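You operate a simulated robot arm through the tools that you are given. There is no shell and no other tool. Be economical: measure what you need, move in short steps, check, and stop when the job is done.

You run a simulated robot arm. Do the job below in one go: nothing can be reset, and whatever is moved stays where it is left.

TASK
Turn the sink's water back on and run the blue tap briefly.
Fine: both taps were left open: close the red one and swing the spout over the drain before you open the yellow lever; close the blue one at the end.

It is judged by the outcome, as a careful person would: the job done as asked, and still so three seconds after it is handed in. It fails if anything else is knocked over, pushed out of place, dropped, spilled or broken.

THE ROBOT
A 7-joint arm with a two-finger parallel gripper, fixed in place. Base frame: the origin is at the foot of the arm, x ahead of it, y to its left, z up; the work surface is at about z = 660. Lengths are in mm, angles in rad, forces in N, time in s.
With the tool pointing down near the work surface it reaches from about 120 to 660 mm from the base axis. Its first joint turns from -1.152 to 1.152 rad. Payload 2.4 kg.
The TCP is the grasp point between the finger pads, 30 mm short of the fingertips. In the tool frame z runs along the fingers and y along their closing line. The gripper opens to 94 mm. The fingers are 28 mm wide and 10 mm thick; the gripper's body (50 by 96 mm) begins 55 mm behind the TCP.
Orientation is that of the tool frame in the base frame, as [roll, pitch, yaw] about the fixed x, y, z axes, in that order (R = Rz(yaw) Ry(pitch) Rx(roll)). With the fingers straight down and closing along the base's y, the tool's x points along the base's -x, its y along +y and its z along -z.

THE INTERFACE
- The arm moves only by the tool nudge_tool. Its argument "commands" is a list that holds one entry, the list of rows, each a list of 7 numbers: the shift along the tool's x, y, z in mm, then the turn, a rotation vector about the tool's x, y, z in rad, then the opening, from 0 (shut) to 1 (fully open). In form: [[[dx, dy, dz, rx, ry, rz, fingers], ...]]. A call has 1 to 12 rows; each row is the pose to reach, as a shift and turn from the pose commanded when the call began, along the tool's axes at that moment. Each row takes 0.2 s and may step no farther than 50 mm and 0.15 rad from the row before; otherwise, or with a gripper value out of range, the whole call is refused. A pose out of reach is approached as far as the arm can. The call stops where the force on the tool passes 40 N (or 10 N more than at its start, if that is more) or the arm is blocked; 0.2 s more then pass. Each finger travels about 153 mm/s and halts on what it meets, pressing with about 34 N; the grip force reading is that of the motor and also rises with nothing between the fingers. The clock runs only during rows and for 0.2 s after the last one: add rows that repeat a pose to give the fingers time. It gives the time, the measured TCP pose, the force on the tool (base axes), the opening and the grip force at its end, in the units of the frame above (readings bear some noise), with the torque about the TCP (base axes, N m) and any sound that the robot's microphone picked up, and new pictures: "show" is both (left out), scene, wrist or none.
- Cameras (640 x 400 px; columns grow to the right, rows downward): "scene" is fixed at [42.2, 472.4, 1453.1]; the picture's right is [-0.73, -0.69, 0.00], its down [-0.34, 0.36, -0.87] and it looks along [0.60, -0.63, -0.49] (base axes); focal length 309 px, centre (320, 200). "wrist" rides on the gripper at [76, 14, -102] in the tool frame; the picture's right is [-0.18, 0.98, 0.00], its down [-0.75, -0.14, -0.64] and it looks along [-0.63, -0.12, 0.77] (tool axes); focal length 243 px, centre (320, 200). There is no depth. A picture from a camera that has moved, and an enlarged one, comes with that camera's place and axes in the base frame and with its lens.
- inspect(camera, box): a new picture of the part [left, top, right, bottom] of that camera's present view, enlarged. It takes no simulated time.
- job_done(): hands the job in; it is judged then, once.

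Work in short steps. Places have to be worked out from the pictures, the camera data and where the tool is seen: move nearer, look again, correct. Check each grasp and each placing, and mend what went wrong. You have 120 turns and 200 pictures in all, those below and enlarged ones among them. Open the gripper and draw the arm clear of the work before you hand the job in, unless the task says otherwise; then end with one line.

The tools are called after "Request:" by a JSON object that holds its "op" and its "data". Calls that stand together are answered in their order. nudge_tool: Moves the arm, as the interface text tells. Its arguments: {"type":"object","properties":{"commands":{"type":"array"},"show":{"type":"string","enum":["both","scene","wrist","none"]}},"required":["commands"]} The other tools are called the same way: inspect (camera, box) takes an enlarged picture of a part of a camera's view; job_done () hands the job in.

At the start:

```text
time: 0.0
tool_pos: [291.0, 137.7, 1310.9]
tcp_rot: [-3.141, 0.0, 3.141]
force: [-0.2, -0.1, 0.0]
moment: [-0.02, 0.01, 0.04]
grip_width: 94.2
finger_force: 0.0
```

scene: 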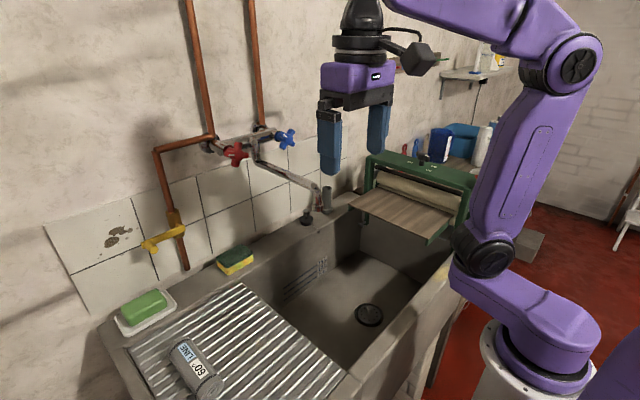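
wrist: 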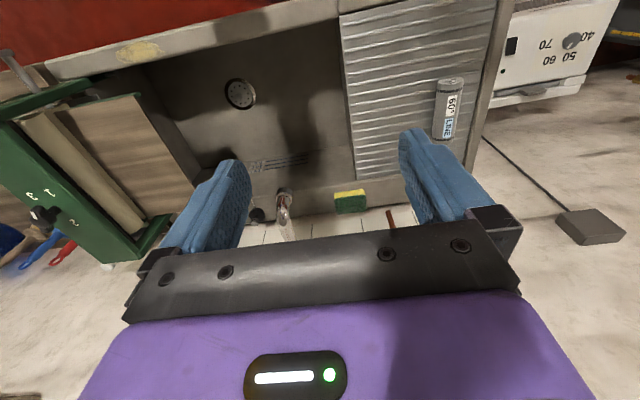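

I'll look closely at the taps, the lever and the spout in both cameras first.

Request:
{"op": "inspect", "data": {"camera": "scene", "box": [190, 110, 350, 230]}}

Request:
{"op": "inspect", "data": {"camera": "scene", "box": [110, 180, 270, 290]}}

Request:
{"op": "inspect", "data": {"camera": "wrist", "box": [220, 150, 420, 270]}}

```text
3.33 times, centred on (270, 170) of scene
camera zoom: at [42.2, 472.4, 1453.1], right [-0.73, -0.69, 0.0], down [-0.34, 0.36, -0.87], along [0.6, -0.63, -0.49], focal length 1030 px, centre (487, 300)
```

zoom: 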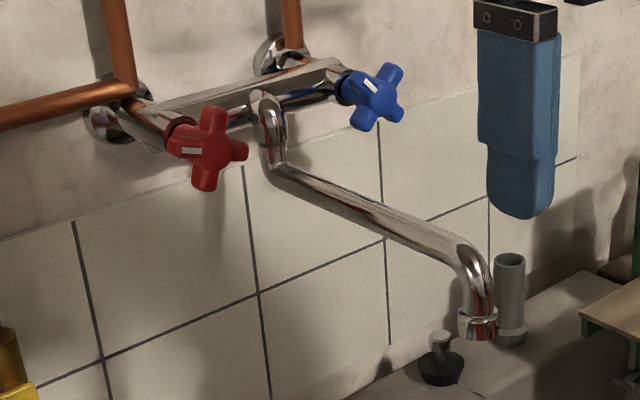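

```text
3.64 times, centred on (190, 235) of scene
camera zoom: at [42.2, 472.4, 1453.1], right [-0.73, -0.69, 0.0], down [-0.34, 0.36, -0.87], along [0.6, -0.63, -0.49], focal length 1124 px, centre (793, 73)
```

zoom: 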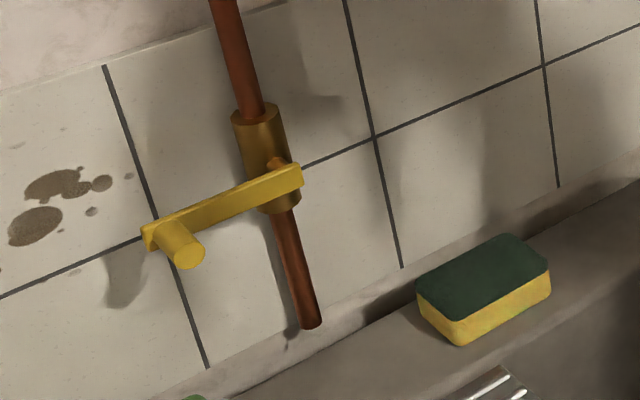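

```text
3.20 times, centred on (320, 210) of wrist
camera zoom: at [214.3, 152.8, 1412.6], right [0.18, 0.98, 0.0], down [0.75, -0.14, 0.64], along [0.63, -0.12, -0.77], focal length 776 px, centre (320, 168)
```

zoom: 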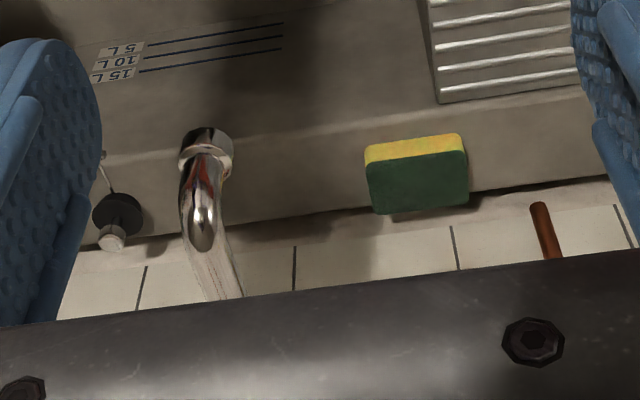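

Triangulated: rim at about z 870, sponge (670,152,888), supply pipe about (732,262), lever pivot near (705,264,1033) with the peg at y≈340, spout tip about (434,62,1118), drain about (384,-110,677). I'll turn the tool to point forward, keeping the TCP in place, then look again.

Request:
{"op": "nudge_tool", "data": {"commands": [[[0, 0, 0, 0, -0.143, 0, 1], [0, 0, 0, 0, -0.286, 0, 1], [0, 0, 0, 0, -0.429, 0, 1], [0, 0, 0, 0, -0.571, 0, 1], [0, 0, 0, 0, -0.714, 0, 1], [0, 0, 0, 0, -0.857, 0, 1], [0, 0, 0, 0, -1.0, 0, 1], [0, 0, 0, 0, -1.142, 0, 1], [0, 0, 0, 0, -1.285, 0, 1], [0, 0, 0, 0, -1.428, 0, 1], [0, 0, 0, 0, -1.571, 0, 1]]]}}

```text
time: 2.4
tool_pos: [304.6, 138.0, 1303.0]
tcp_rot: [-3.068, 1.47, -3.106]
force: [-1.6, 3.0, 0.1]
moment: [-0.03, -0.02, -0.21]
grip_width: 94.0
finger_force: 0.0
out of reach, approached as far as the arm can: row 11
camera wrist: at [195.8, 155.6, 1237.4], right [0.06, 0.98, 0.18], down [-0.57, -0.11, 0.81], along [0.82, -0.14, 0.55], focal length 243 px, centre (320, 200)
```

scene: 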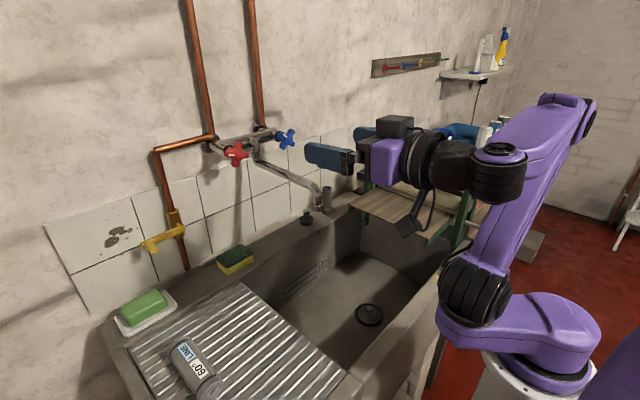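
wrist: 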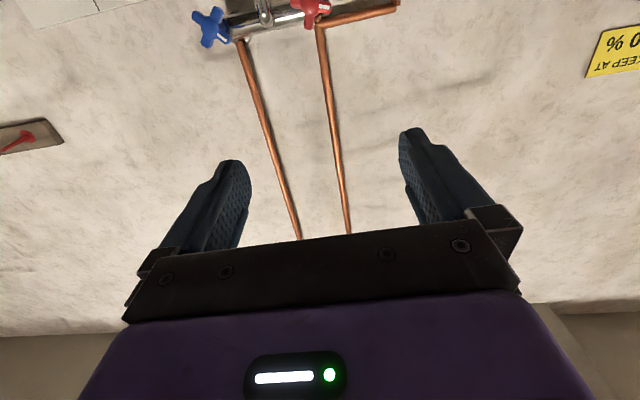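

The tool is nearly level and both taps show at the top of the wrist view. I'll enlarge them in both cameras to triangulate.

Request:
{"op": "inspect", "data": {"camera": "wrist", "box": [180, 0, 420, 60]}}

Request:
{"op": "inspect", "data": {"camera": "scene", "box": [195, 115, 305, 185]}}

```text
2.67 times, centred on (300, 30) of wrist
camera zoom: at [195.8, 155.6, 1237.4], right [0.06, 0.98, 0.18], down [-0.57, -0.11, 0.81], along [0.82, -0.14, 0.55], focal length 647 px, centre (373, 653)
```

zoom: 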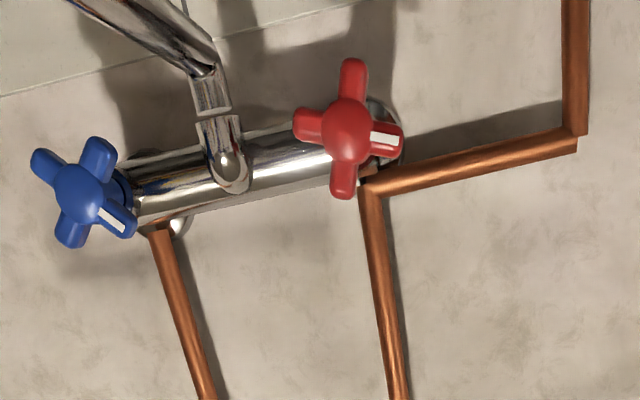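

```text
5.71 times, centred on (250, 150) of scene
camera zoom: at [42.3, 472.5, 1453.1], right [-0.73, -0.69, 0.0], down [-0.34, 0.36, -0.87], along [0.6, -0.63, -0.49], focal length 1767 px, centre (720, 486)
```

zoom: 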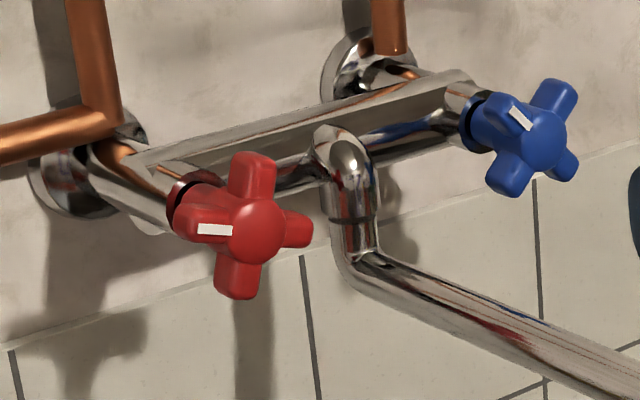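

Triangulation puts the red hub at about (625,125,1200) and the blue hub at about (625,-24,1200), both with axes along -x. The red arms are axis-aligned, so I'll roll +45° (camera kept away from the spout) and stop 125 mm short of the red hub.

Request:
{"op": "nudge_tool", "data": {"commands": [[[19, -2, 38, 0, 0, 0.131, 1], [37, -4, 76, 0, 0, 0.262, 1], [56, -6, 114, 0, 0, 0.393, 1], [74, -9, 143, 0, 0, 0.524, 1], [93, -11, 172, 0, 0, 0.654, 1], [111, -13, 209, 0, 0, 0.785, 1], [111, -13, 209, 0, 0, 0.785, 1]]]}}

```text
time: 4.0
tool_pos: [510.3, 161.4, 1259.5]
tcp_rot: [1.596, 0.798, 1.579]
force: [0.5, -0.2, 1.4]
moment: [0.01, 0.01, 0.03]
grip_width: 93.8
finger_force: 0.1
out of reach, approached as far as the arm can: row 5, 6, 7
camera wrist: at [405.7, 225.1, 1216.6], right [0.02, 0.58, 0.82], down [-0.64, -0.62, 0.45], along [0.77, -0.53, 0.36], focal length 243 px, centre (320, 200)
```

scene: 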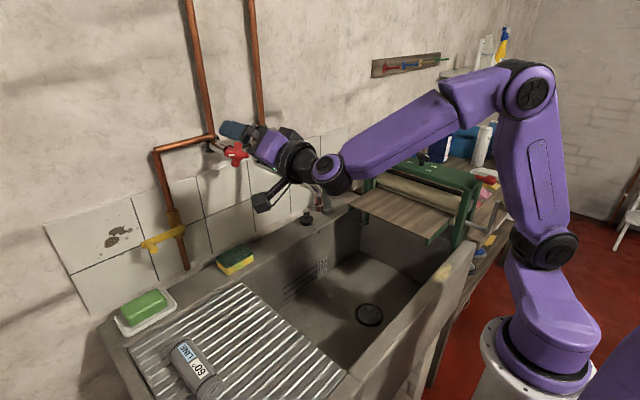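
wrist: 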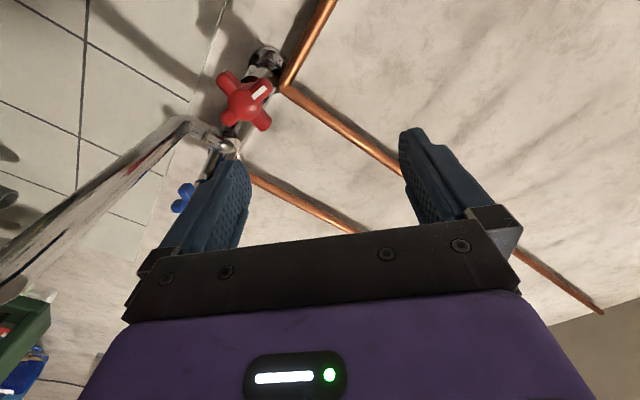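

The orientation is right but the position is off at (510,161,1259), because the wrist limits lower poses this close in. I'll go outward and to (570,125,1200) instead.

Request:
{"op": "nudge_tool", "data": {"commands": [[[0, 0, 30, 0, 0, 0, 1], [8, -34, 50, 0, 0, 0, 1], [16, -67, 60, 0, 0, 0, 1], [16, -67, 60, 0, 0, 0, 1]]]}}

```text
time: 5.0
tool_pos: [580.4, 161.6, 1252.1]
tcp_rot: [1.575, 0.788, 1.571]
force: [-0.2, 0.3, 0.1]
moment: [-0.02, 0.01, 0.0]
grip_width: 94.1
finger_force: 0.2
out of reach, approached as far as the arm can: row 1, 2, 3, 4
camera wrist: at [478.5, 225.3, 1208.6], right [0.01, 0.57, 0.82], down [-0.64, -0.63, 0.44], along [0.77, -0.53, 0.36], focal length 243 px, centre (320, 200)
```

scene: 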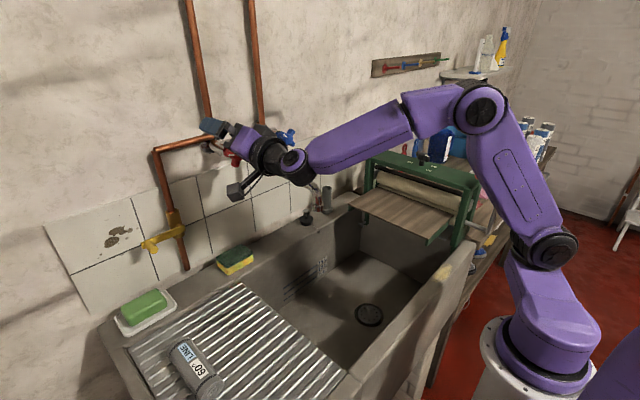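
wrist: 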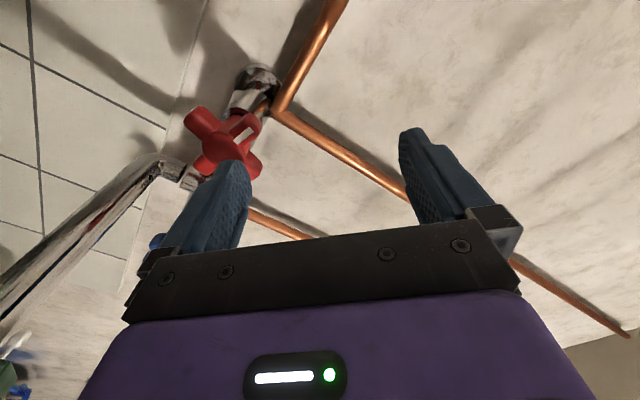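

It's still about 36 mm and 52 mm short in y and z. I'll do a small test move (20 mm up) to learn whether shifts are counted from the measured or the accumulated pose.

Request:
{"op": "nudge_tool", "data": {"commands": [[[-14, 14, 0, 0, 0, 0, 1], [-14, 14, 0, 0, 0, 0, 1]]], "show": "none"}}

```text
time: 5.6
tool_pos: [581.8, 160.7, 1271.3]
tcp_rot: [1.571, 0.786, 1.571]
force: [1.4, -0.1, -0.2]
moment: [0.0, 0.02, -0.02]
grip_width: 93.9
finger_force: 0.0
```

Shifts count from the pose actually reached. Now I'll try only y, toward 125, to see which direction is limited.

Request:
{"op": "nudge_tool", "data": {"commands": [[[-13, -13, 0, 0, 0, 0, 1], [-25, -25, 0, 0, 0, 0, 1], [-25, -25, 0, 0, 0, 0, 1]]], "show": "none"}}

Request:
{"op": "nudge_tool", "data": {"commands": [[[14, -14, 0, 0, 0, 0, 1], [28, -28, 0, 0, 0, 0, 1], [42, -42, 0, 0, 0, 0, 1], [42, -42, 0, 0, 0, 0, 1]]], "show": "both"}}

```text
time: 6.4
tool_pos: [581.7, 128.3, 1276.4]
tcp_rot: [1.576, 0.788, 1.572]
force: [-0.1, 0.1, -0.1]
moment: [0.01, -0.01, 0.01]
grip_width: 93.7
finger_force: 0.2
out of reach, approached as far as the arm can: row 2, 3
```

```text
time: 7.3
tool_pos: [590.2, 148.3, 1257.2]
tcp_rot: [1.566, 0.791, 1.552]
force: [-28.6, -6.8, 3.4]
moment: [-0.48, 1.24, -1.02]
grip_width: 94.1
finger_force: 0.0
out of reach, approached as far as the arm can: row 1, 2, 3, 4
stopped in row 4: the force on the tool passed its limit at 53 N (the readings are from after the stop); the commanded pose is now the measured one
camera wrist: at [488.4, 213.7, 1214.2], right [0.01, 0.57, 0.82], down [-0.65, -0.62, 0.43], along [0.76, -0.54, 0.37], focal length 243 px, centre (320, 200)
```

scene: 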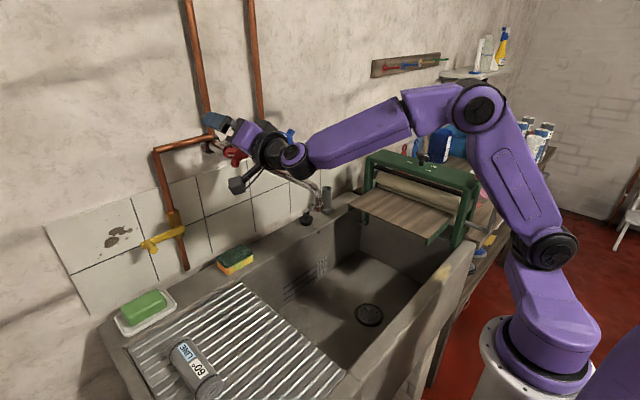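
wrist: 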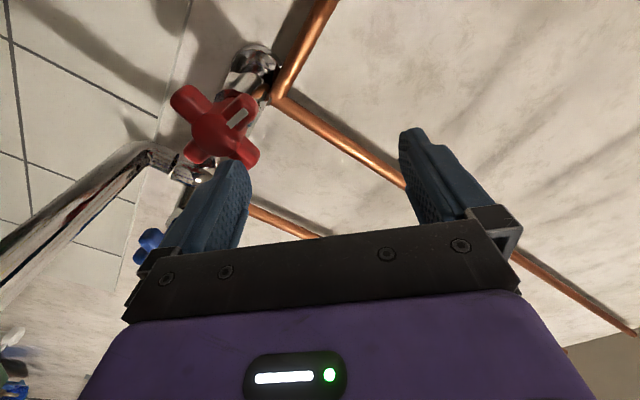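

The fingertip brushed the red tap, so I'm backing out. The +45° roll seems to be near a joint limit, so I'll roll back to 0 while retreating.

Request:
{"op": "nudge_tool", "data": {"commands": [[[0, 0, -30, 0, 0, 0, 1], [0, 0, -60, 0, 0, -0.14, 1], [0, 0, -60, 0, 0, -0.28, 1], [0, 0, -60, 0, 0, -0.42, 1], [0, 0, -60, 0, 0, -0.56, 1], [0, 0, -60, 0, 0, -0.7, 1], [0, 0, -60, 0, 0, -0.84, 1], [0, 0, -60, 0, 0, -0.98, 1], [0, 0, -60, 0, 0, -1.12, 1]]]}}

Request:
{"op": "inspect", "data": {"camera": "scene", "box": [195, 105, 335, 195]}}

```text
time: 9.3
tool_pos: [531.9, 150.5, 1258.0]
tcp_rot: [-1.567, 1.227, -1.579]
force: [-0.3, 0.2, 0.3]
moment: [-0.01, -0.02, -0.01]
grip_width: 94.0
finger_force: 0.0
out of reach, approached as far as the arm can: row 1
camera wrist: at [429.0, 139.3, 1181.0], right [0.01, 0.99, -0.16], down [-0.64, 0.13, 0.76], along [0.77, 0.09, 0.64], focal length 243 px, centre (320, 200)
```

scene: 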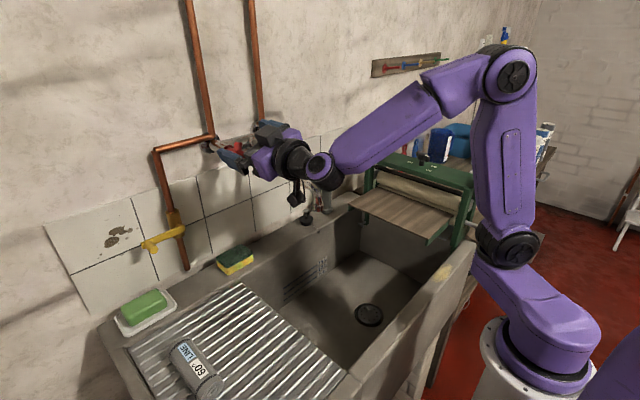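
wrist: 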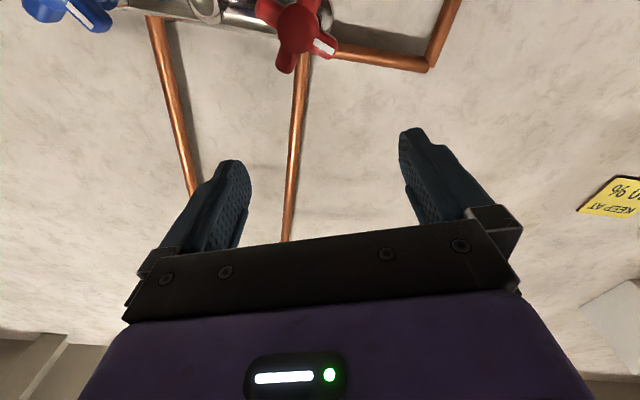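

```text
4.44 times, centred on (265, 150) of scene
camera zoom: at [42.2, 472.4, 1453.1], right [-0.73, -0.69, 0.0], down [-0.34, 0.36, -0.87], along [0.6, -0.63, -0.49], focal length 1374 px, centre (564, 422)
```

zoom: 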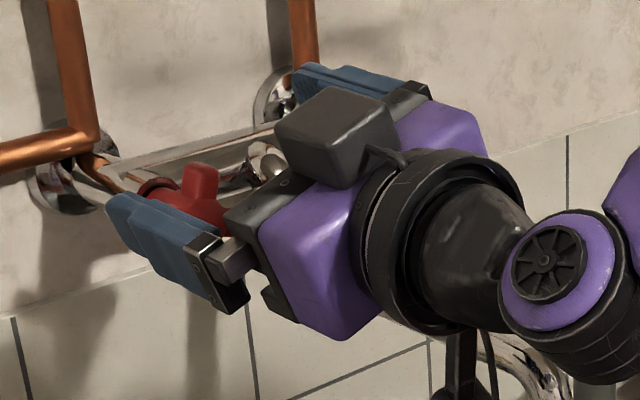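

Rolled back to about -20°. I'd like the camera above the hand to stay clear of the spout, so I'll test how far it rolls the other way in free space.

Request:
{"op": "nudge_tool", "data": {"commands": [[[0, 0, -20, 0, 0, -0.14, 1], [0, 0, -20, 0, 0, -0.28, 1], [0, 0, -20, 0, 0, -0.42, 1], [0, 0, -20, 0, 0, -0.56, 1], [0, 0, -20, 0, 0, -0.7, 1], [0, 0, -20, 0, 0, -0.84, 1], [0, 0, -20, 0, 0, -0.98, 1], [0, 0, -20, 0, 0, -1.12, 1], [0, 0, -20, 0, 0, -1.26, 1], [0, 0, -20, 0, 0, -1.4, 1], [0, 0, -20, 0, 0, -1.54, 1], [0, 0, -20, 0, 0, -1.68, 1]]]}}

```text
time: 11.9
tool_pos: [511.9, 149.7, 1257.2]
tcp_rot: [-1.569, -0.452, -1.584]
force: [-0.2, 0.5, 0.1]
moment: [-0.01, -0.01, -0.01]
grip_width: 94.0
finger_force: 0.1
camera wrist: at [407.9, 77.0, 1277.8], right [0.0, -0.26, -0.96], down [-0.63, 0.75, -0.2], along [0.78, 0.61, -0.17], focal length 243 px, centre (320, 200)
```

scene: 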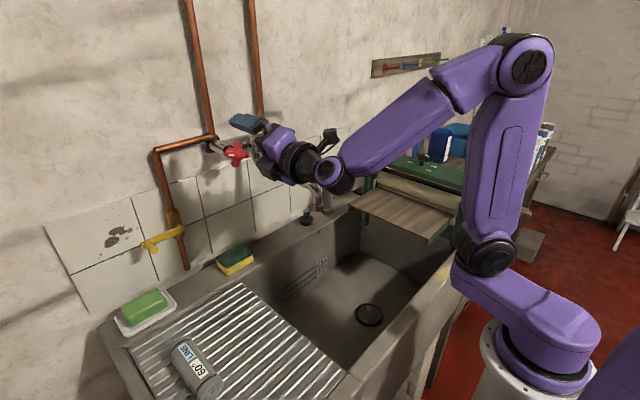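
wrist: 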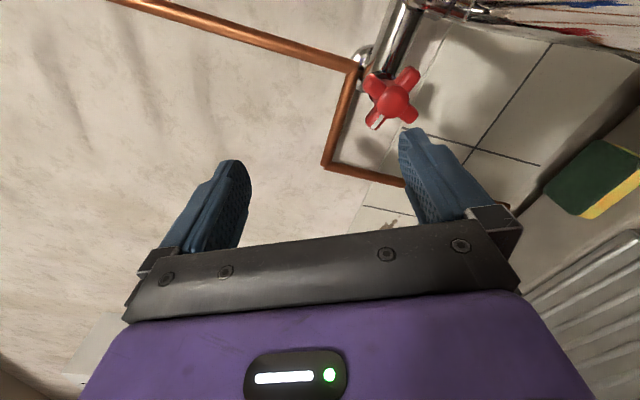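

The roll range on this side is wide. I'll continue to about -208°, so the camera is above and the closing line matches the gaps in the red handle.

Request:
{"op": "nudge_tool", "data": {"commands": [[[0, 0, 0, 0, 0, -0.134, 1], [0, 0, 0, 0, 0, -0.268, 1], [0, 0, 0, 0, 0, -0.4, 1], [0, 0, 0, 0, 0, -0.535, 1], [0, 0, 0, 0, 0, -0.67, 1], [0, 0, 0, 0, 0, -0.8, 1], [0, 0, 0, 0, 0, -0.935, 1], [0, 0, 0, 0, 0, -1.07, 1], [0, 0, 0, 0, 0, -1.2, 1], [0, 0, 0, 0, 0, -1.335, 1], [0, 0, 0, 0, 0, -1.47, 1], [0, 0, 0, 0, 0, -1.6, 1]]]}}

```text
time: 14.5
tool_pos: [511.6, 151.3, 1257.8]
tcp_rot: [1.568, -1.09, 1.56]
force: [-1.1, 0.0, -1.1]
moment: [0.0, 0.0, 0.02]
grip_width: 94.2
finger_force: 0.0
camera wrist: at [409.2, 174.4, 1331.2], right [-0.01, -0.96, 0.29], down [-0.64, -0.21, -0.73], along [0.77, -0.2, -0.61], focal length 243 px, centre (320, 200)
```

scene: 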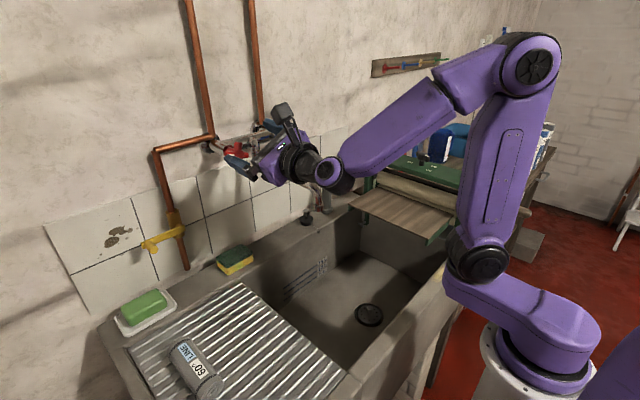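
wrist: 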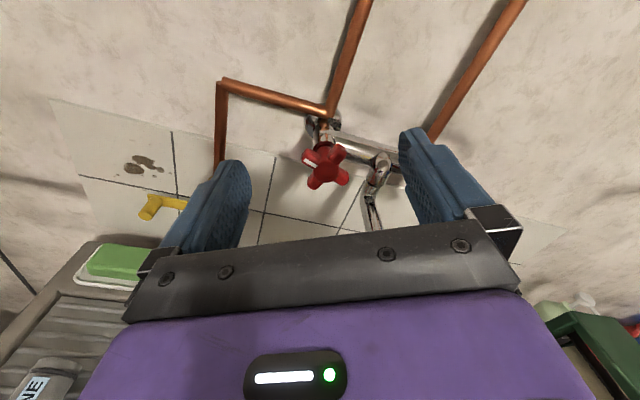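

Much better: the camera is above and looking down at the red tap, which triangulates to about (625,123,1203). I'll enlarge it to check the arm angles before going in.

Request:
{"op": "inspect", "data": {"camera": "wrist", "box": [270, 110, 430, 230]}}

```text
3.33 times, centred on (350, 170) of wrist
camera zoom: at [409.2, 174.4, 1331.2], right [-0.01, -0.96, 0.29], down [-0.64, -0.21, -0.73], along [0.77, -0.2, -0.61], focal length 809 px, centre (220, 300)
```

zoom: 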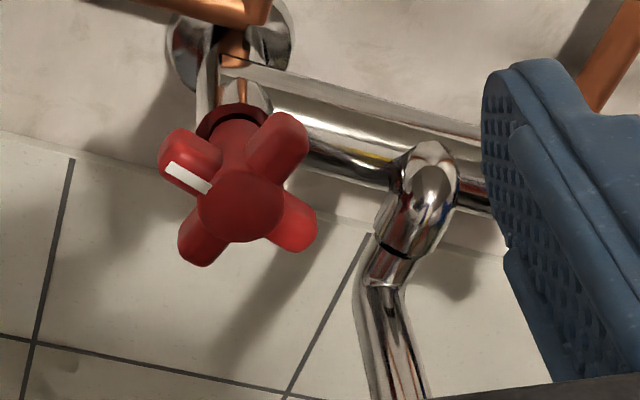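

The closing line falls between the arms, as wanted. I'll line up on the axis at (572,123,1203), short of the handle.

Request:
{"op": "nudge_tool", "data": {"commands": [[[-31, 0, 20, 0, 0, 0, 1], [-62, -1, 40, 0, 0, 0, 1], [-62, -1, 60, 0, 0, 0, 1], [-62, -1, 60, 0, 0, 0, 1]]]}}

```text
time: 15.5
tool_pos: [570.5, 122.7, 1203.2]
tcp_rot: [1.564, -1.095, 1.561]
force: [-0.4, -0.5, -0.1]
moment: [0.03, -0.02, -0.01]
grip_width: 94.3
finger_force: 0.1
camera wrist: at [469.0, 145.5, 1276.1], right [-0.01, -0.96, 0.29], down [-0.64, -0.21, -0.74], along [0.77, -0.2, -0.61], focal length 243 px, centre (320, 200)
```

scene: 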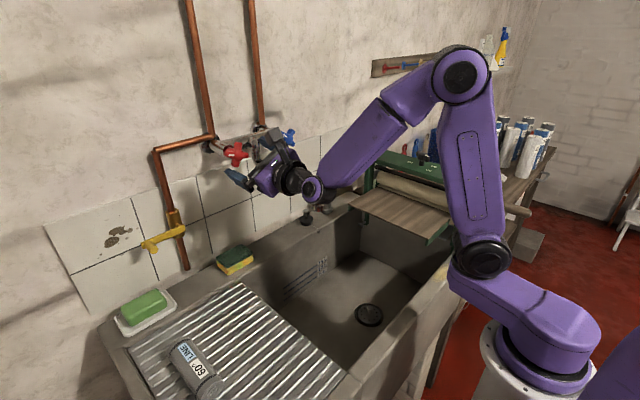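
wrist: 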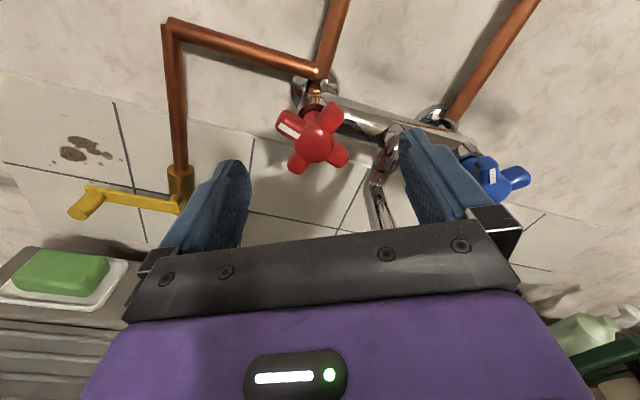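

Aligned on the red hub. I'll go forward 46 mm around the handle with open fingers.

Request:
{"op": "nudge_tool", "data": {"commands": [[[0, 0, 15, 0, 0, 0, 1], [0, 0, 31, 0, 0, 0, 1], [0, 0, 46, 0, 0, 0, 1], [0, 0, 46, 0, 0, 0, 1]]]}}

```text
time: 16.5
tool_pos: [617.4, 121.5, 1203.6]
tcp_rot: [1.566, -1.092, 1.561]
force: [0.0, -0.2, 0.2]
moment: [0.01, 0.0, -0.02]
grip_width: 93.9
finger_force: 0.0
camera wrist: at [515.3, 145.0, 1276.6], right [-0.01, -0.96, 0.29], down [-0.64, -0.21, -0.74], along [0.77, -0.2, -0.61], focal length 243 px, centre (320, 200)
```

scene: 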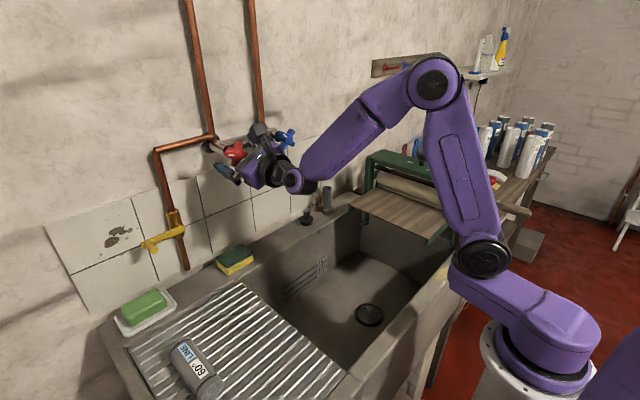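
wrist: 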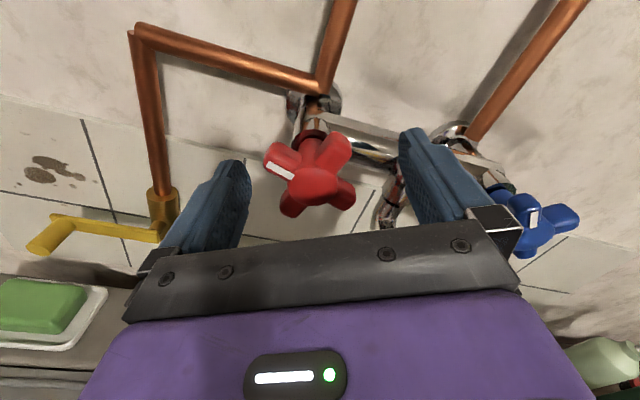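

The handle sits between the fingers. I'll close on it.

Request:
{"op": "nudge_tool", "data": {"commands": [[[0, 0, 0, 0, 0, 0, 0.7], [0, 0, 0, 0, 0, 0, 0.5], [0, 0, 0, 0, 0, 0, 0.35], [0, 0, 0, 0, 0, 0, 0.35]]]}}

Request:
{"op": "inspect", "data": {"camera": "wrist", "box": [220, 110, 420, 230]}}

```text
time: 17.5
tool_pos: [616.6, 123.7, 1201.0]
tcp_rot: [1.58, -1.09, 1.553]
force: [-9.0, 12.9, -17.1]
moment: [0.0, -0.73, 0.89]
grip_width: 47.8
finger_force: 45.3
camera wrist: at [514.5, 148.0, 1274.8], right [-0.01, -0.96, 0.29], down [-0.65, -0.22, -0.73], along [0.76, -0.19, -0.62], focal length 243 px, centre (320, 200)
```

scene: 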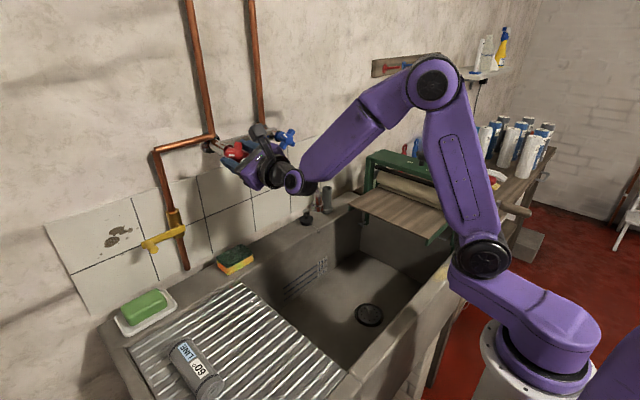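
wrist: 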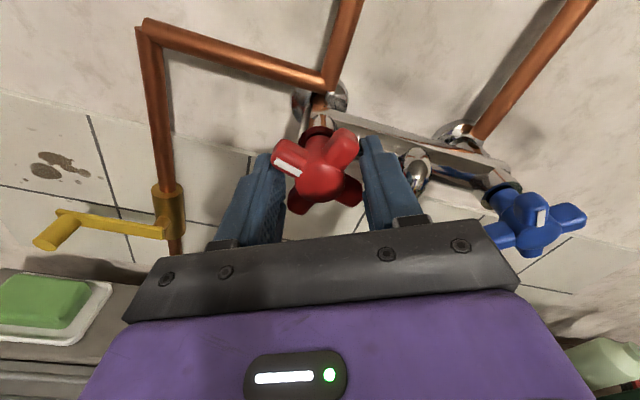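

```text
3.20 times, centred on (320, 170) of wrist
camera zoom: at [514.5, 148.0, 1274.8], right [-0.01, -0.96, 0.29], down [-0.65, -0.22, -0.73], along [0.76, -0.19, -0.62], focal length 776 px, centre (320, 296)
```

zoom: 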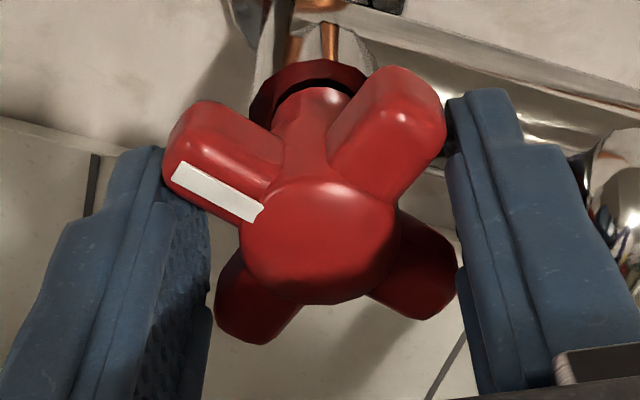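

Gripped at 48 mm opening, with about 20 N of side load from a small centring error along the closing line. I'll shift 2.5 mm to relieve it, then start turning clockwise in small steps.

Request:
{"op": "nudge_tool", "data": {"commands": [[[0, -2.5, 0, 0, 0, 0, 0.35], [0, -2.5, 0, 0, 0, 0, 0.35], [0, -2.5, 0, 0, 0, 0.1, 0.35], [0, -2.5, 0, 0, 0, 0.2, 0.35], [0, -2.5, 0, 0, 0, 0.3, 0.35]]], "show": "wrist"}}

```text
time: 18.7
tool_pos: [616.1, 126.1, 1200.1]
tcp_rot: [1.579, -1.395, 1.549]
force: [-24.5, 9.6, -8.1]
moment: [0.02, 1.12, 0.44]
grip_width: 47.6
finger_force: 45.5
camera wrist: at [514.1, 125.3, 1277.8], right [-0.01, -1.0, -0.01], down [-0.64, 0.01, -0.77], along [0.77, 0.0, -0.64], focal length 243 px, centre (320, 200)
```

wrist: 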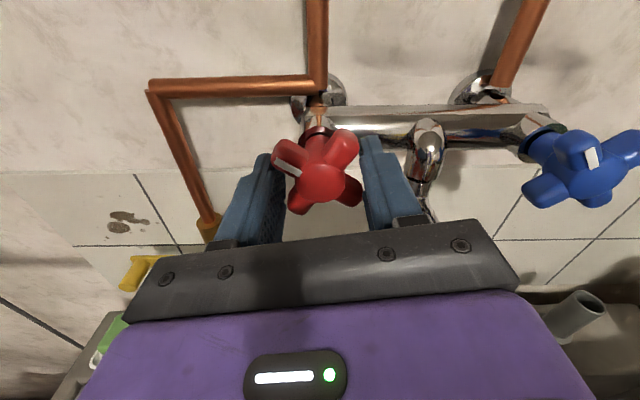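

The handle turns freely with the hand. I'll ease back 3 mm in x to drop the axial load and keep turning clockwise, watching the moment for the closed stop.

Request:
{"op": "nudge_tool", "data": {"commands": [[[0, 0, -3, 0, 0, 0, 0.35], [0, 0, -3, 0, 0, 0.12, 0.35], [0, 0, -3, 0, 0, 0.24, 0.35], [0, 0, -3, 0, 0, 0.36, 0.35], [0, 0, -3, 0, 0, 0.48, 0.35], [0, 0, -3, 0, 0, 0.6, 0.35]]], "show": "wrist"}}

```text
time: 19.5
tool_pos: [616.4, 124.7, 1199.7]
tcp_rot: [-1.639, -1.524, -1.513]
force: [21.7, 6.3, -3.9]
moment: [0.01, 0.2, 0.09]
grip_width: 47.4
finger_force: 44.9
stopped in row 4: the force on the tool passed its limit at 41 N (the readings are from after the stop); the commanded pose is now the measured one
camera wrist: at [513.8, 108.1, 1275.9], right [-0.01, -0.97, -0.23], down [-0.64, 0.18, -0.74], along [0.77, 0.14, -0.63], focal length 243 px, centre (320, 200)
```

wrist: 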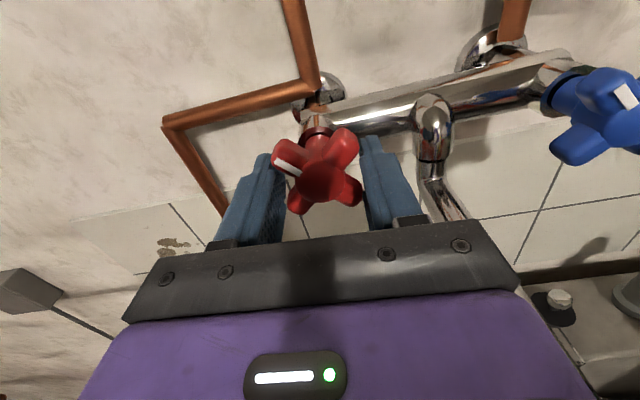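

The stop came from axial load only (no torque about x), so I'll keep axial position and continue turning.

Request:
{"op": "nudge_tool", "data": {"commands": [[[0, 0, 0, 0, 0, 0.1, 0.35], [0, 0, 0, 0, 0, 0.2, 0.35], [0, 0, 0, 0, 0, 0.3, 0.35], [0, 0, 0, 0, 0, 0.4, 0.35], [0, 0, 0, 0, 0, 0.5, 0.35], [0, 0, 0, 0, 0, 0.6, 0.35]]], "show": "wrist"}}

```text
time: 20.9
tool_pos: [617.1, 125.8, 1200.1]
tcp_rot: [-1.576, -0.924, -1.577]
force: [26.8, 7.6, -4.1]
moment: [0.02, 0.38, 1.19]
grip_width: 47.6
finger_force: 45.3
camera wrist: at [513.0, 68.6, 1252.6], right [-0.01, -0.67, -0.74], down [-0.64, 0.57, -0.51], along [0.77, 0.47, -0.43], focal length 243 px, centre (320, 200)
```

wrist: 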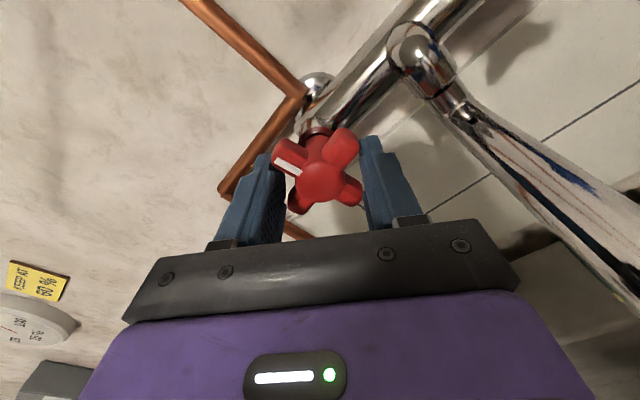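

Still no stop at about 70° of turn. I'll continue a little, staying short of where the camera would meet the spout.

Request:
{"op": "nudge_tool", "data": {"commands": [[[0, 0, 0.5, 0, 0, 0.1, 0.35], [0, 0, 1, 0, 0, 0.2, 0.35], [0, 0, 1, 0, 0, 0.3, 0.35], [0, 0, 1, 0, 0, 0.4, 0.35]]], "show": "both"}}

```text
time: 21.9
tool_pos: [615.2, 120.1, 1204.7]
tcp_rot: [-1.563, -0.521, -1.593]
force: [-35.4, -13.3, 15.2]
moment: [-1.57, 0.97, 0.04]
grip_width: 54.0
finger_force: 18.6
camera wrist: at [510.6, 48.9, 1229.4], right [0.0, -0.33, -0.94], down [-0.63, 0.74, -0.26], along [0.78, 0.59, -0.21], focal length 243 px, centre (320, 200)
```

scene: 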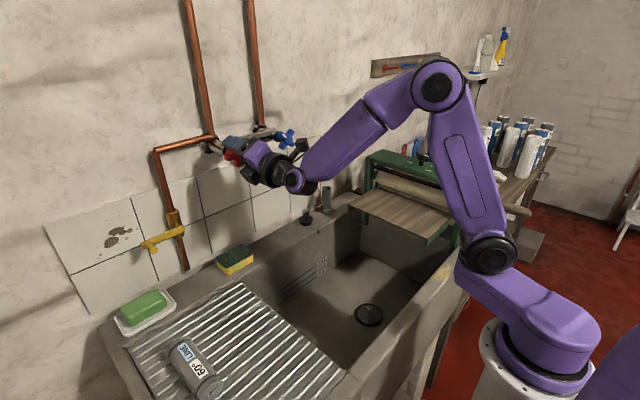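
wrist: 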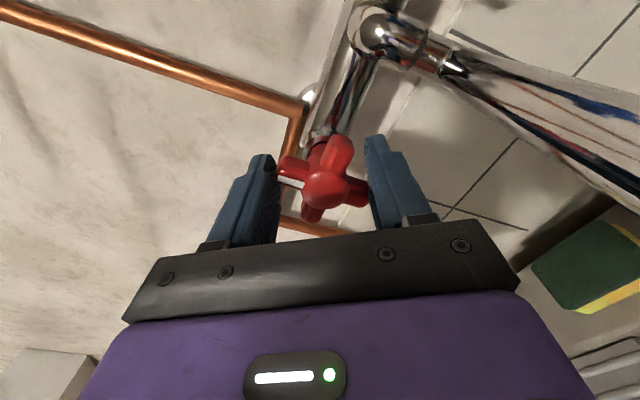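

The torque rose to 1.6 N m and the fingers began to ride up, so this is the clockwise (closed) stop. I'll unwind the hand slightly, open it and back out to look.

Request:
{"op": "nudge_tool", "data": {"commands": [[[0, 0, 0, 0, 0, -0.1, 0.7], [0, 0, 0, 0, 0, -0.1, 1], [0, 0, 0, 0, 0, -0.1, 1], [0, 0, -40, 0, 0, -0.1, 1], [0, 0, -80, 0, 0, -0.1, 1]]], "show": "both"}}

Request:
{"op": "inspect", "data": {"camera": "scene", "box": [195, 115, 305, 185]}}

Request:
{"op": "inspect", "data": {"camera": "wrist", "box": [260, 0, 500, 150]}}

```text
time: 23.1
tool_pos: [536.9, 124.5, 1201.9]
tcp_rot: [-1.571, -0.627, -1.581]
force: [-0.8, 0.9, -0.3]
moment: [0.0, 0.0, 0.0]
grip_width: 93.9
finger_force: 0.1
camera wrist: at [432.2, 56.0, 1235.0], right [-0.01, -0.43, -0.9], down [-0.63, 0.7, -0.33], along [0.77, 0.57, -0.27], focal length 243 px, centre (320, 200)
```

scene: 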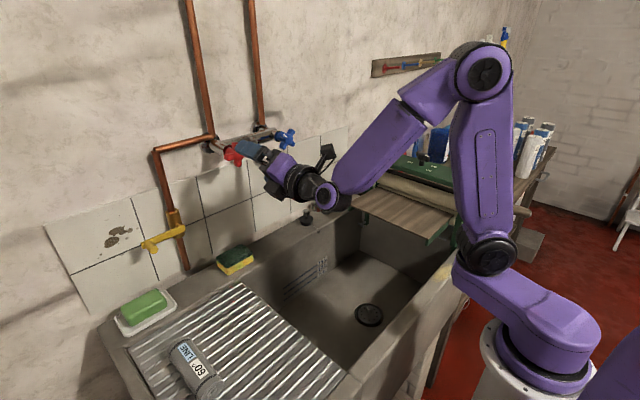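
wrist: 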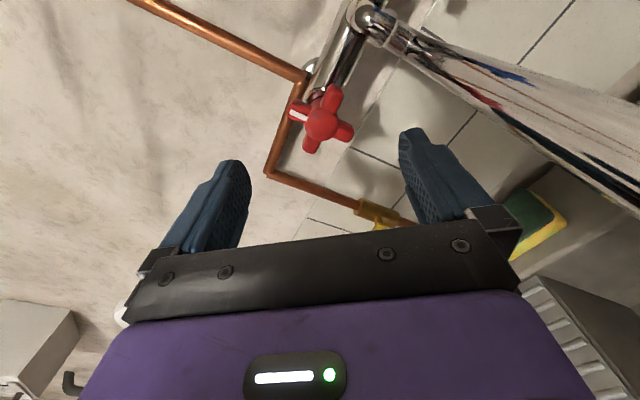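

```text
5.71 times, centred on (250, 150) of scene
camera zoom: at [42.3, 472.4, 1453.1], right [-0.73, -0.69, 0.0], down [-0.34, 0.36, -0.87], along [0.6, -0.63, -0.49], focal length 1767 px, centre (720, 486)
```

zoom: 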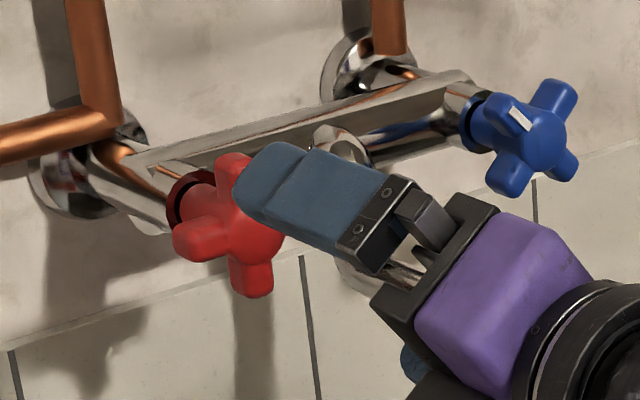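

```text
2.67 times, centred on (380, 75) of wrist
camera zoom: at [432.2, 56.0, 1235.0], right [-0.01, -0.43, -0.9], down [-0.63, 0.7, -0.33], along [0.77, 0.57, -0.27], focal length 647 px, centre (160, 533)
```

zoom: 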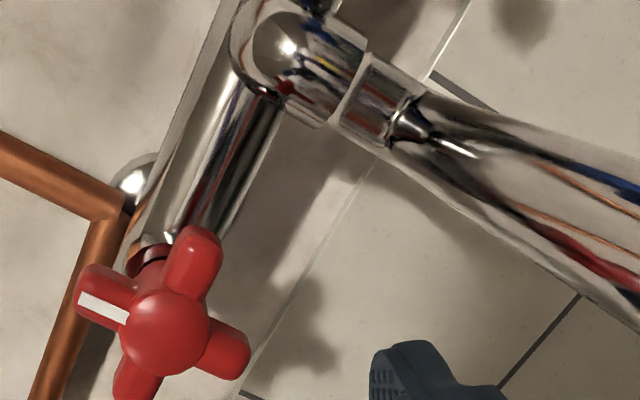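

The mark now points straight up: red is closed, and blue's mark still sits part-way left, i.e. open. Next is the spout: I'll retreat up, roll back toward 0, then point the tool down to straddle it.

Request:
{"op": "nudge_tool", "data": {"commands": [[[11, -15, -10, 0, 0, 0.147, 1], [22, -30, -20, 0, 0, 0.294, 1], [34, -47, -30, 0, 0, 0.441, 1], [34, -47, -30, 0, 0, 0.588, 1], [34, -47, -30, 0, 0, 0.735, 1], [34, -47, -30, 0, 0, 0.882, 1], [34, -47, -30, 0, 0, 1.029, 1], [34, -47, -30, 0, 0, 1.176, 1], [34, -47, -30, 0, 0, 1.323, 1], [34, -47, -30, 0, 0, 1.47, 1], [34, -47, -30, 0, 0, 1.617, 1], [34, -47, -30, 0, 0, 1.764, 1]]], "show": "none"}}

Request:
{"op": "nudge_tool", "data": {"commands": [[[0, 0, -10, 0, 0, 0.147, 1], [0, 0, -20, 0, 0, 0.294, 1], [0, 0, -30, 0, 0, 0.44, 1], [0, 0, -30, 0, 0, 0.44, 1]]], "show": "wrist"}}

```text
time: 25.7
tool_pos: [505.8, 124.9, 1257.8]
tcp_rot: [-1.572, 1.142, -1.584]
force: [-0.3, 0.3, 0.4]
moment: [-0.04, 0.02, 0.0]
grip_width: 94.2
finger_force: 0.1
```

```text
time: 26.7
tool_pos: [475.9, 127.0, 1259.4]
tcp_rot: [1.713, 1.562, 1.702]
force: [-0.2, -0.1, -0.6]
moment: [0.01, 0.01, -0.02]
grip_width: 93.9
finger_force: 0.1
camera wrist: at [373.6, 141.7, 1183.1], right [0.01, 0.98, 0.19], down [-0.64, -0.14, 0.75], along [0.77, -0.13, 0.63], focal length 243 px, centre (320, 200)
```

wrist: 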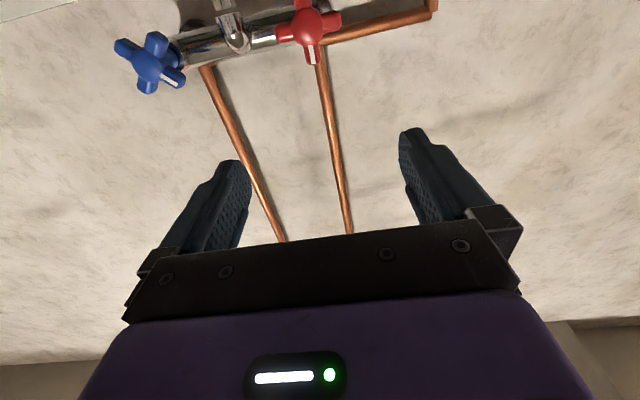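

Roll is 0 and the red mark points up. Now I'll pitch the tool to point straight down above the spout, ending near (475,57,1310).

Request:
{"op": "nudge_tool", "data": {"commands": [[[-10, 0, 0, 0, 0.143, 0, 1], [-20, 0, 0, 0, 0.286, 0, 1], [-30, -10, 0, 0, 0.429, 0, 1], [-40, -20, 0, 0, 0.571, 0, 1], [-50, -30, 0, 0, 0.714, 0, 1], [-50, -40, 0, 0, 0.857, 0, 1], [-50, -50, 0, 0, 1.0, 0, 1], [-50, -60, 0, 0, 1.142, 0, 1], [-50, -70, 0, 0, 1.285, 0, 1], [-50, -70, 0, 0, 1.428, 0, 1], [-50, -70, 0, 0, 1.571, 0, 1]]], "show": "both"}}

```text
time: 29.1
tool_pos: [475.3, 56.6, 1307.9]
tcp_rot: [3.132, -0.002, 3.131]
force: [0.6, 0.2, -0.3]
moment: [-0.02, -0.01, 0.04]
grip_width: 94.0
finger_force: 0.1
camera wrist: at [399.5, 69.8, 1411.4], right [0.19, 0.98, 0.01], down [0.75, -0.15, 0.64], along [0.63, -0.12, -0.77], focal length 243 px, centre (320, 200)
```

scene: 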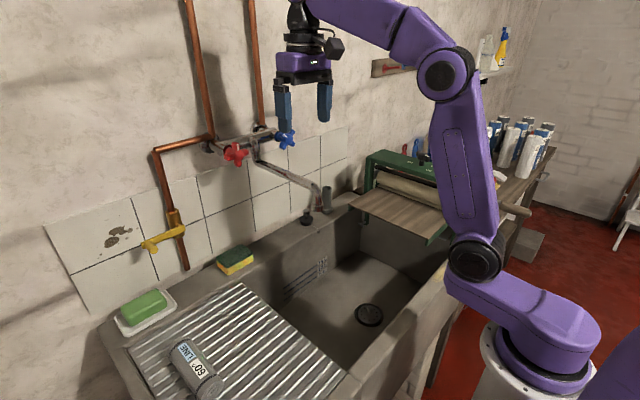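
wrist: 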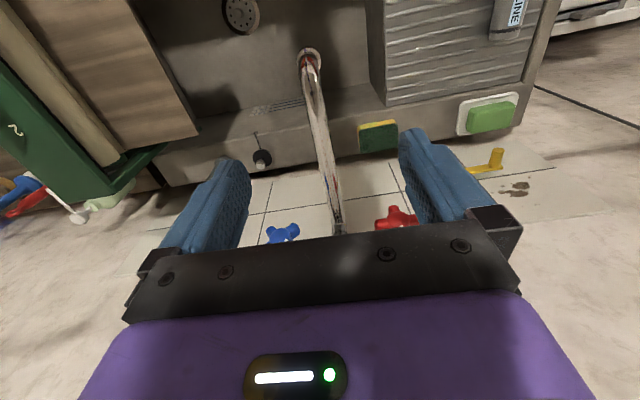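

Drain at about (392,-113,676), spout pivot about (663,47), spout along -x at z≈1158. It must swing about 30° toward -y to point at the drain. I'll lower the open fingers so they straddle it at (513,50,1165).

Request:
{"op": "nudge_tool", "data": {"commands": [[[-19, -3, 20, 0, 0, 0, 1], [-38, -6, 50, 0, 0, 0, 1], [-38, -6, 90, 0, 0, 0, 1], [-38, -6, 120, 0, 0, 0, 1], [-38, -6, 142, 0, 0, 0, 1], [-38, -6, 142, 0, 0, 0, 1]]], "show": "both"}}

```text
time: 30.5
tool_pos: [513.8, 50.2, 1165.4]
tcp_rot: [3.135, -0.001, 3.131]
force: [0.5, -0.5, -0.2]
moment: [-0.02, 0.0, -0.01]
grip_width: 94.0
finger_force: 0.1
camera wrist: at [437.9, 63.6, 1268.4], right [0.19, 0.98, 0.01], down [0.75, -0.15, 0.64], along [0.63, -0.12, -0.77], focal length 243 px, centre (320, 200)
```

scene: 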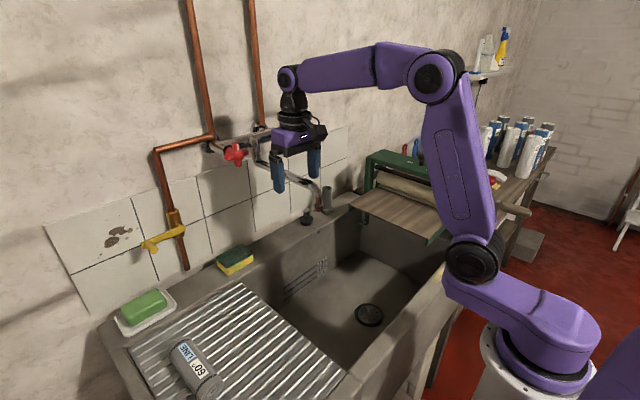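
wrist: 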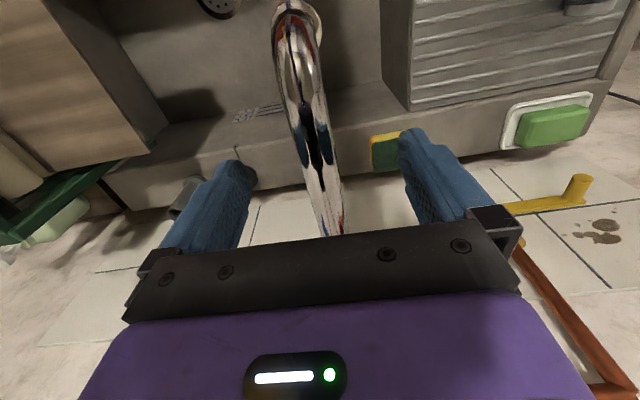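

The spout lies between the fingers. I'll narrow the grip to a loose 33 mm capture and swing along the arc about the pivot by 0.534 rad.

Request:
{"op": "nudge_tool", "data": {"commands": [[[0, 0, 0, 0, 0, 0, 0.6], [0, 0, 0, 0, 0, 0, 0.35], [0, 0, 0, 0, 0, 0, 0.35], [-0.4, -10, 0, 0, 0, -0.067, 0.35], [-1.3, -20, 0, 0, 0, -0.134, 0.35], [-3, -30, 0, 0, 0, -0.2, 0.35], [-5.3, -40, 0, 0, 0, -0.267, 0.35], [-8.3, -49, 0, 0, 0, -0.334, 0.35], [-11.8, -58.4, 0, 0, 0, -0.4, 0.35], [-16.2, -67.5, 0, 0, 0, -0.467, 0.35], [-21, -76.3, 0, 0, 0, -0.534, 0.35], [-21, -76.3, 0, 0, 0, -0.534, 0.35]]], "show": "both"}}

```text
time: 33.1
tool_pos: [534.4, -27.3, 1167.0]
tcp_rot: [3.133, 0.005, -2.618]
force: [-0.4, 0.4, -0.2]
moment: [0.0, 0.02, -0.02]
grip_width: 33.3
finger_force: 0.4
camera wrist: at [460.2, -53.5, 1268.4], right [-0.33, 0.94, 0.01], down [0.72, 0.25, 0.64], along [0.6, 0.22, -0.77], focal length 243 px, centre (320, 200)
```

scene: 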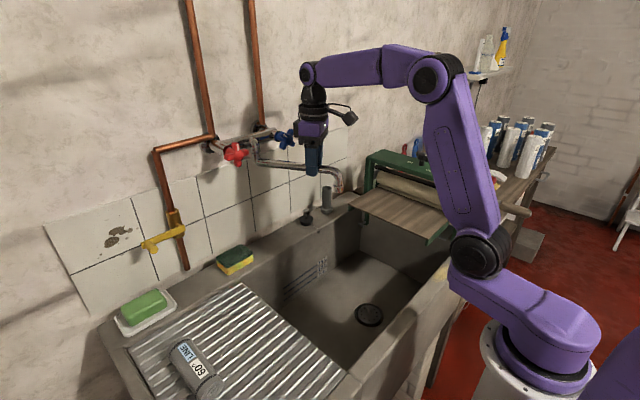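
wrist: 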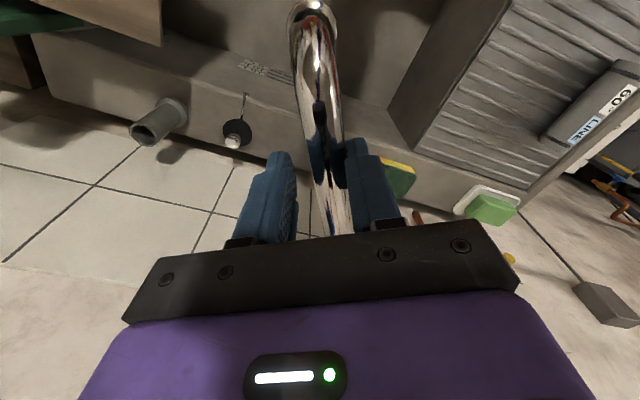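

The spout followed the fingers. I'll open up, rise clear and check its direction against the drain.

Request:
{"op": "nudge_tool", "data": {"commands": [[[0, 0, 0, 0, 0, 0, 0.7], [0, 0, 0, 0, 0, 0, 0.7], [0, 0, -40, 0, 0, 0, 0.7], [0, 0, -80, 0, 0, 0, 0.7], [30, 0, -120, 0, 0, 0, 0.7], [70, 0, -150, 0, 0, 0, 0.7], [110, 0, -170, 0, 0, 0, 0.7], [110, 0, -170, 0, 0, 0, 0.7]]], "show": "both"}}

Request:
{"op": "inspect", "data": {"camera": "wrist", "box": [230, 0, 420, 240]}}

```text
time: 34.9
tool_pos: [438.2, -83.6, 1336.4]
tcp_rot: [3.135, 0.001, -2.618]
force: [0.3, -0.8, -0.9]
moment: [0.01, 0.0, 0.04]
grip_width: 65.6
finger_force: 0.0
camera wrist: at [364.3, -109.7, 1438.9], right [-0.33, 0.94, 0.01], down [0.72, 0.25, 0.64], along [0.6, 0.22, -0.77], focal length 243 px, centre (320, 200)
```

scene: 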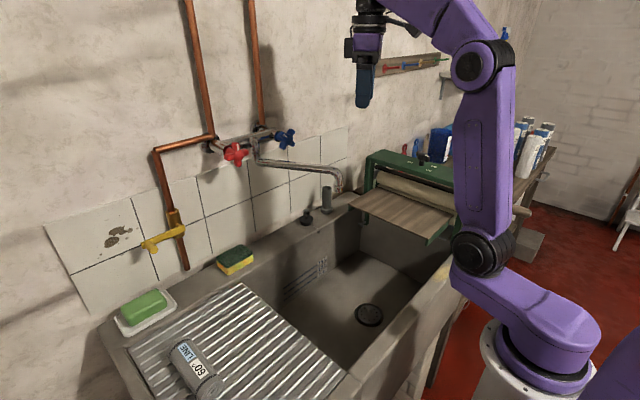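
wrist: 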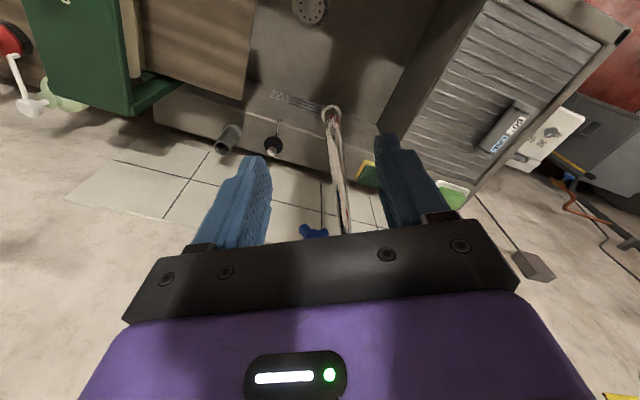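

```text
1.67 times, centred on (325, 120) of wrist
camera zoom: at [364.3, -109.7, 1438.9], right [-0.33, 0.94, 0.01], down [0.72, 0.25, 0.64], along [0.6, 0.22, -0.77], focal length 404 px, centre (312, 333)
```

zoom: 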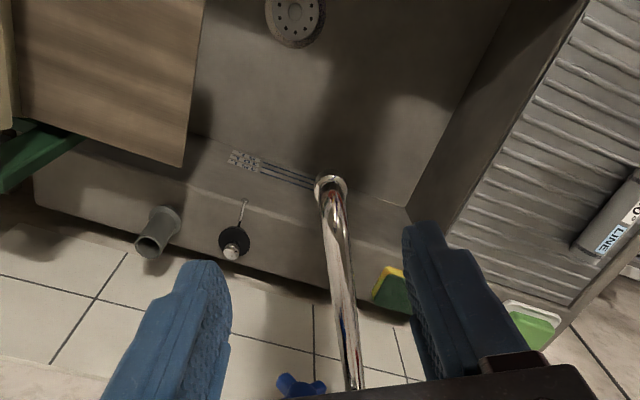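

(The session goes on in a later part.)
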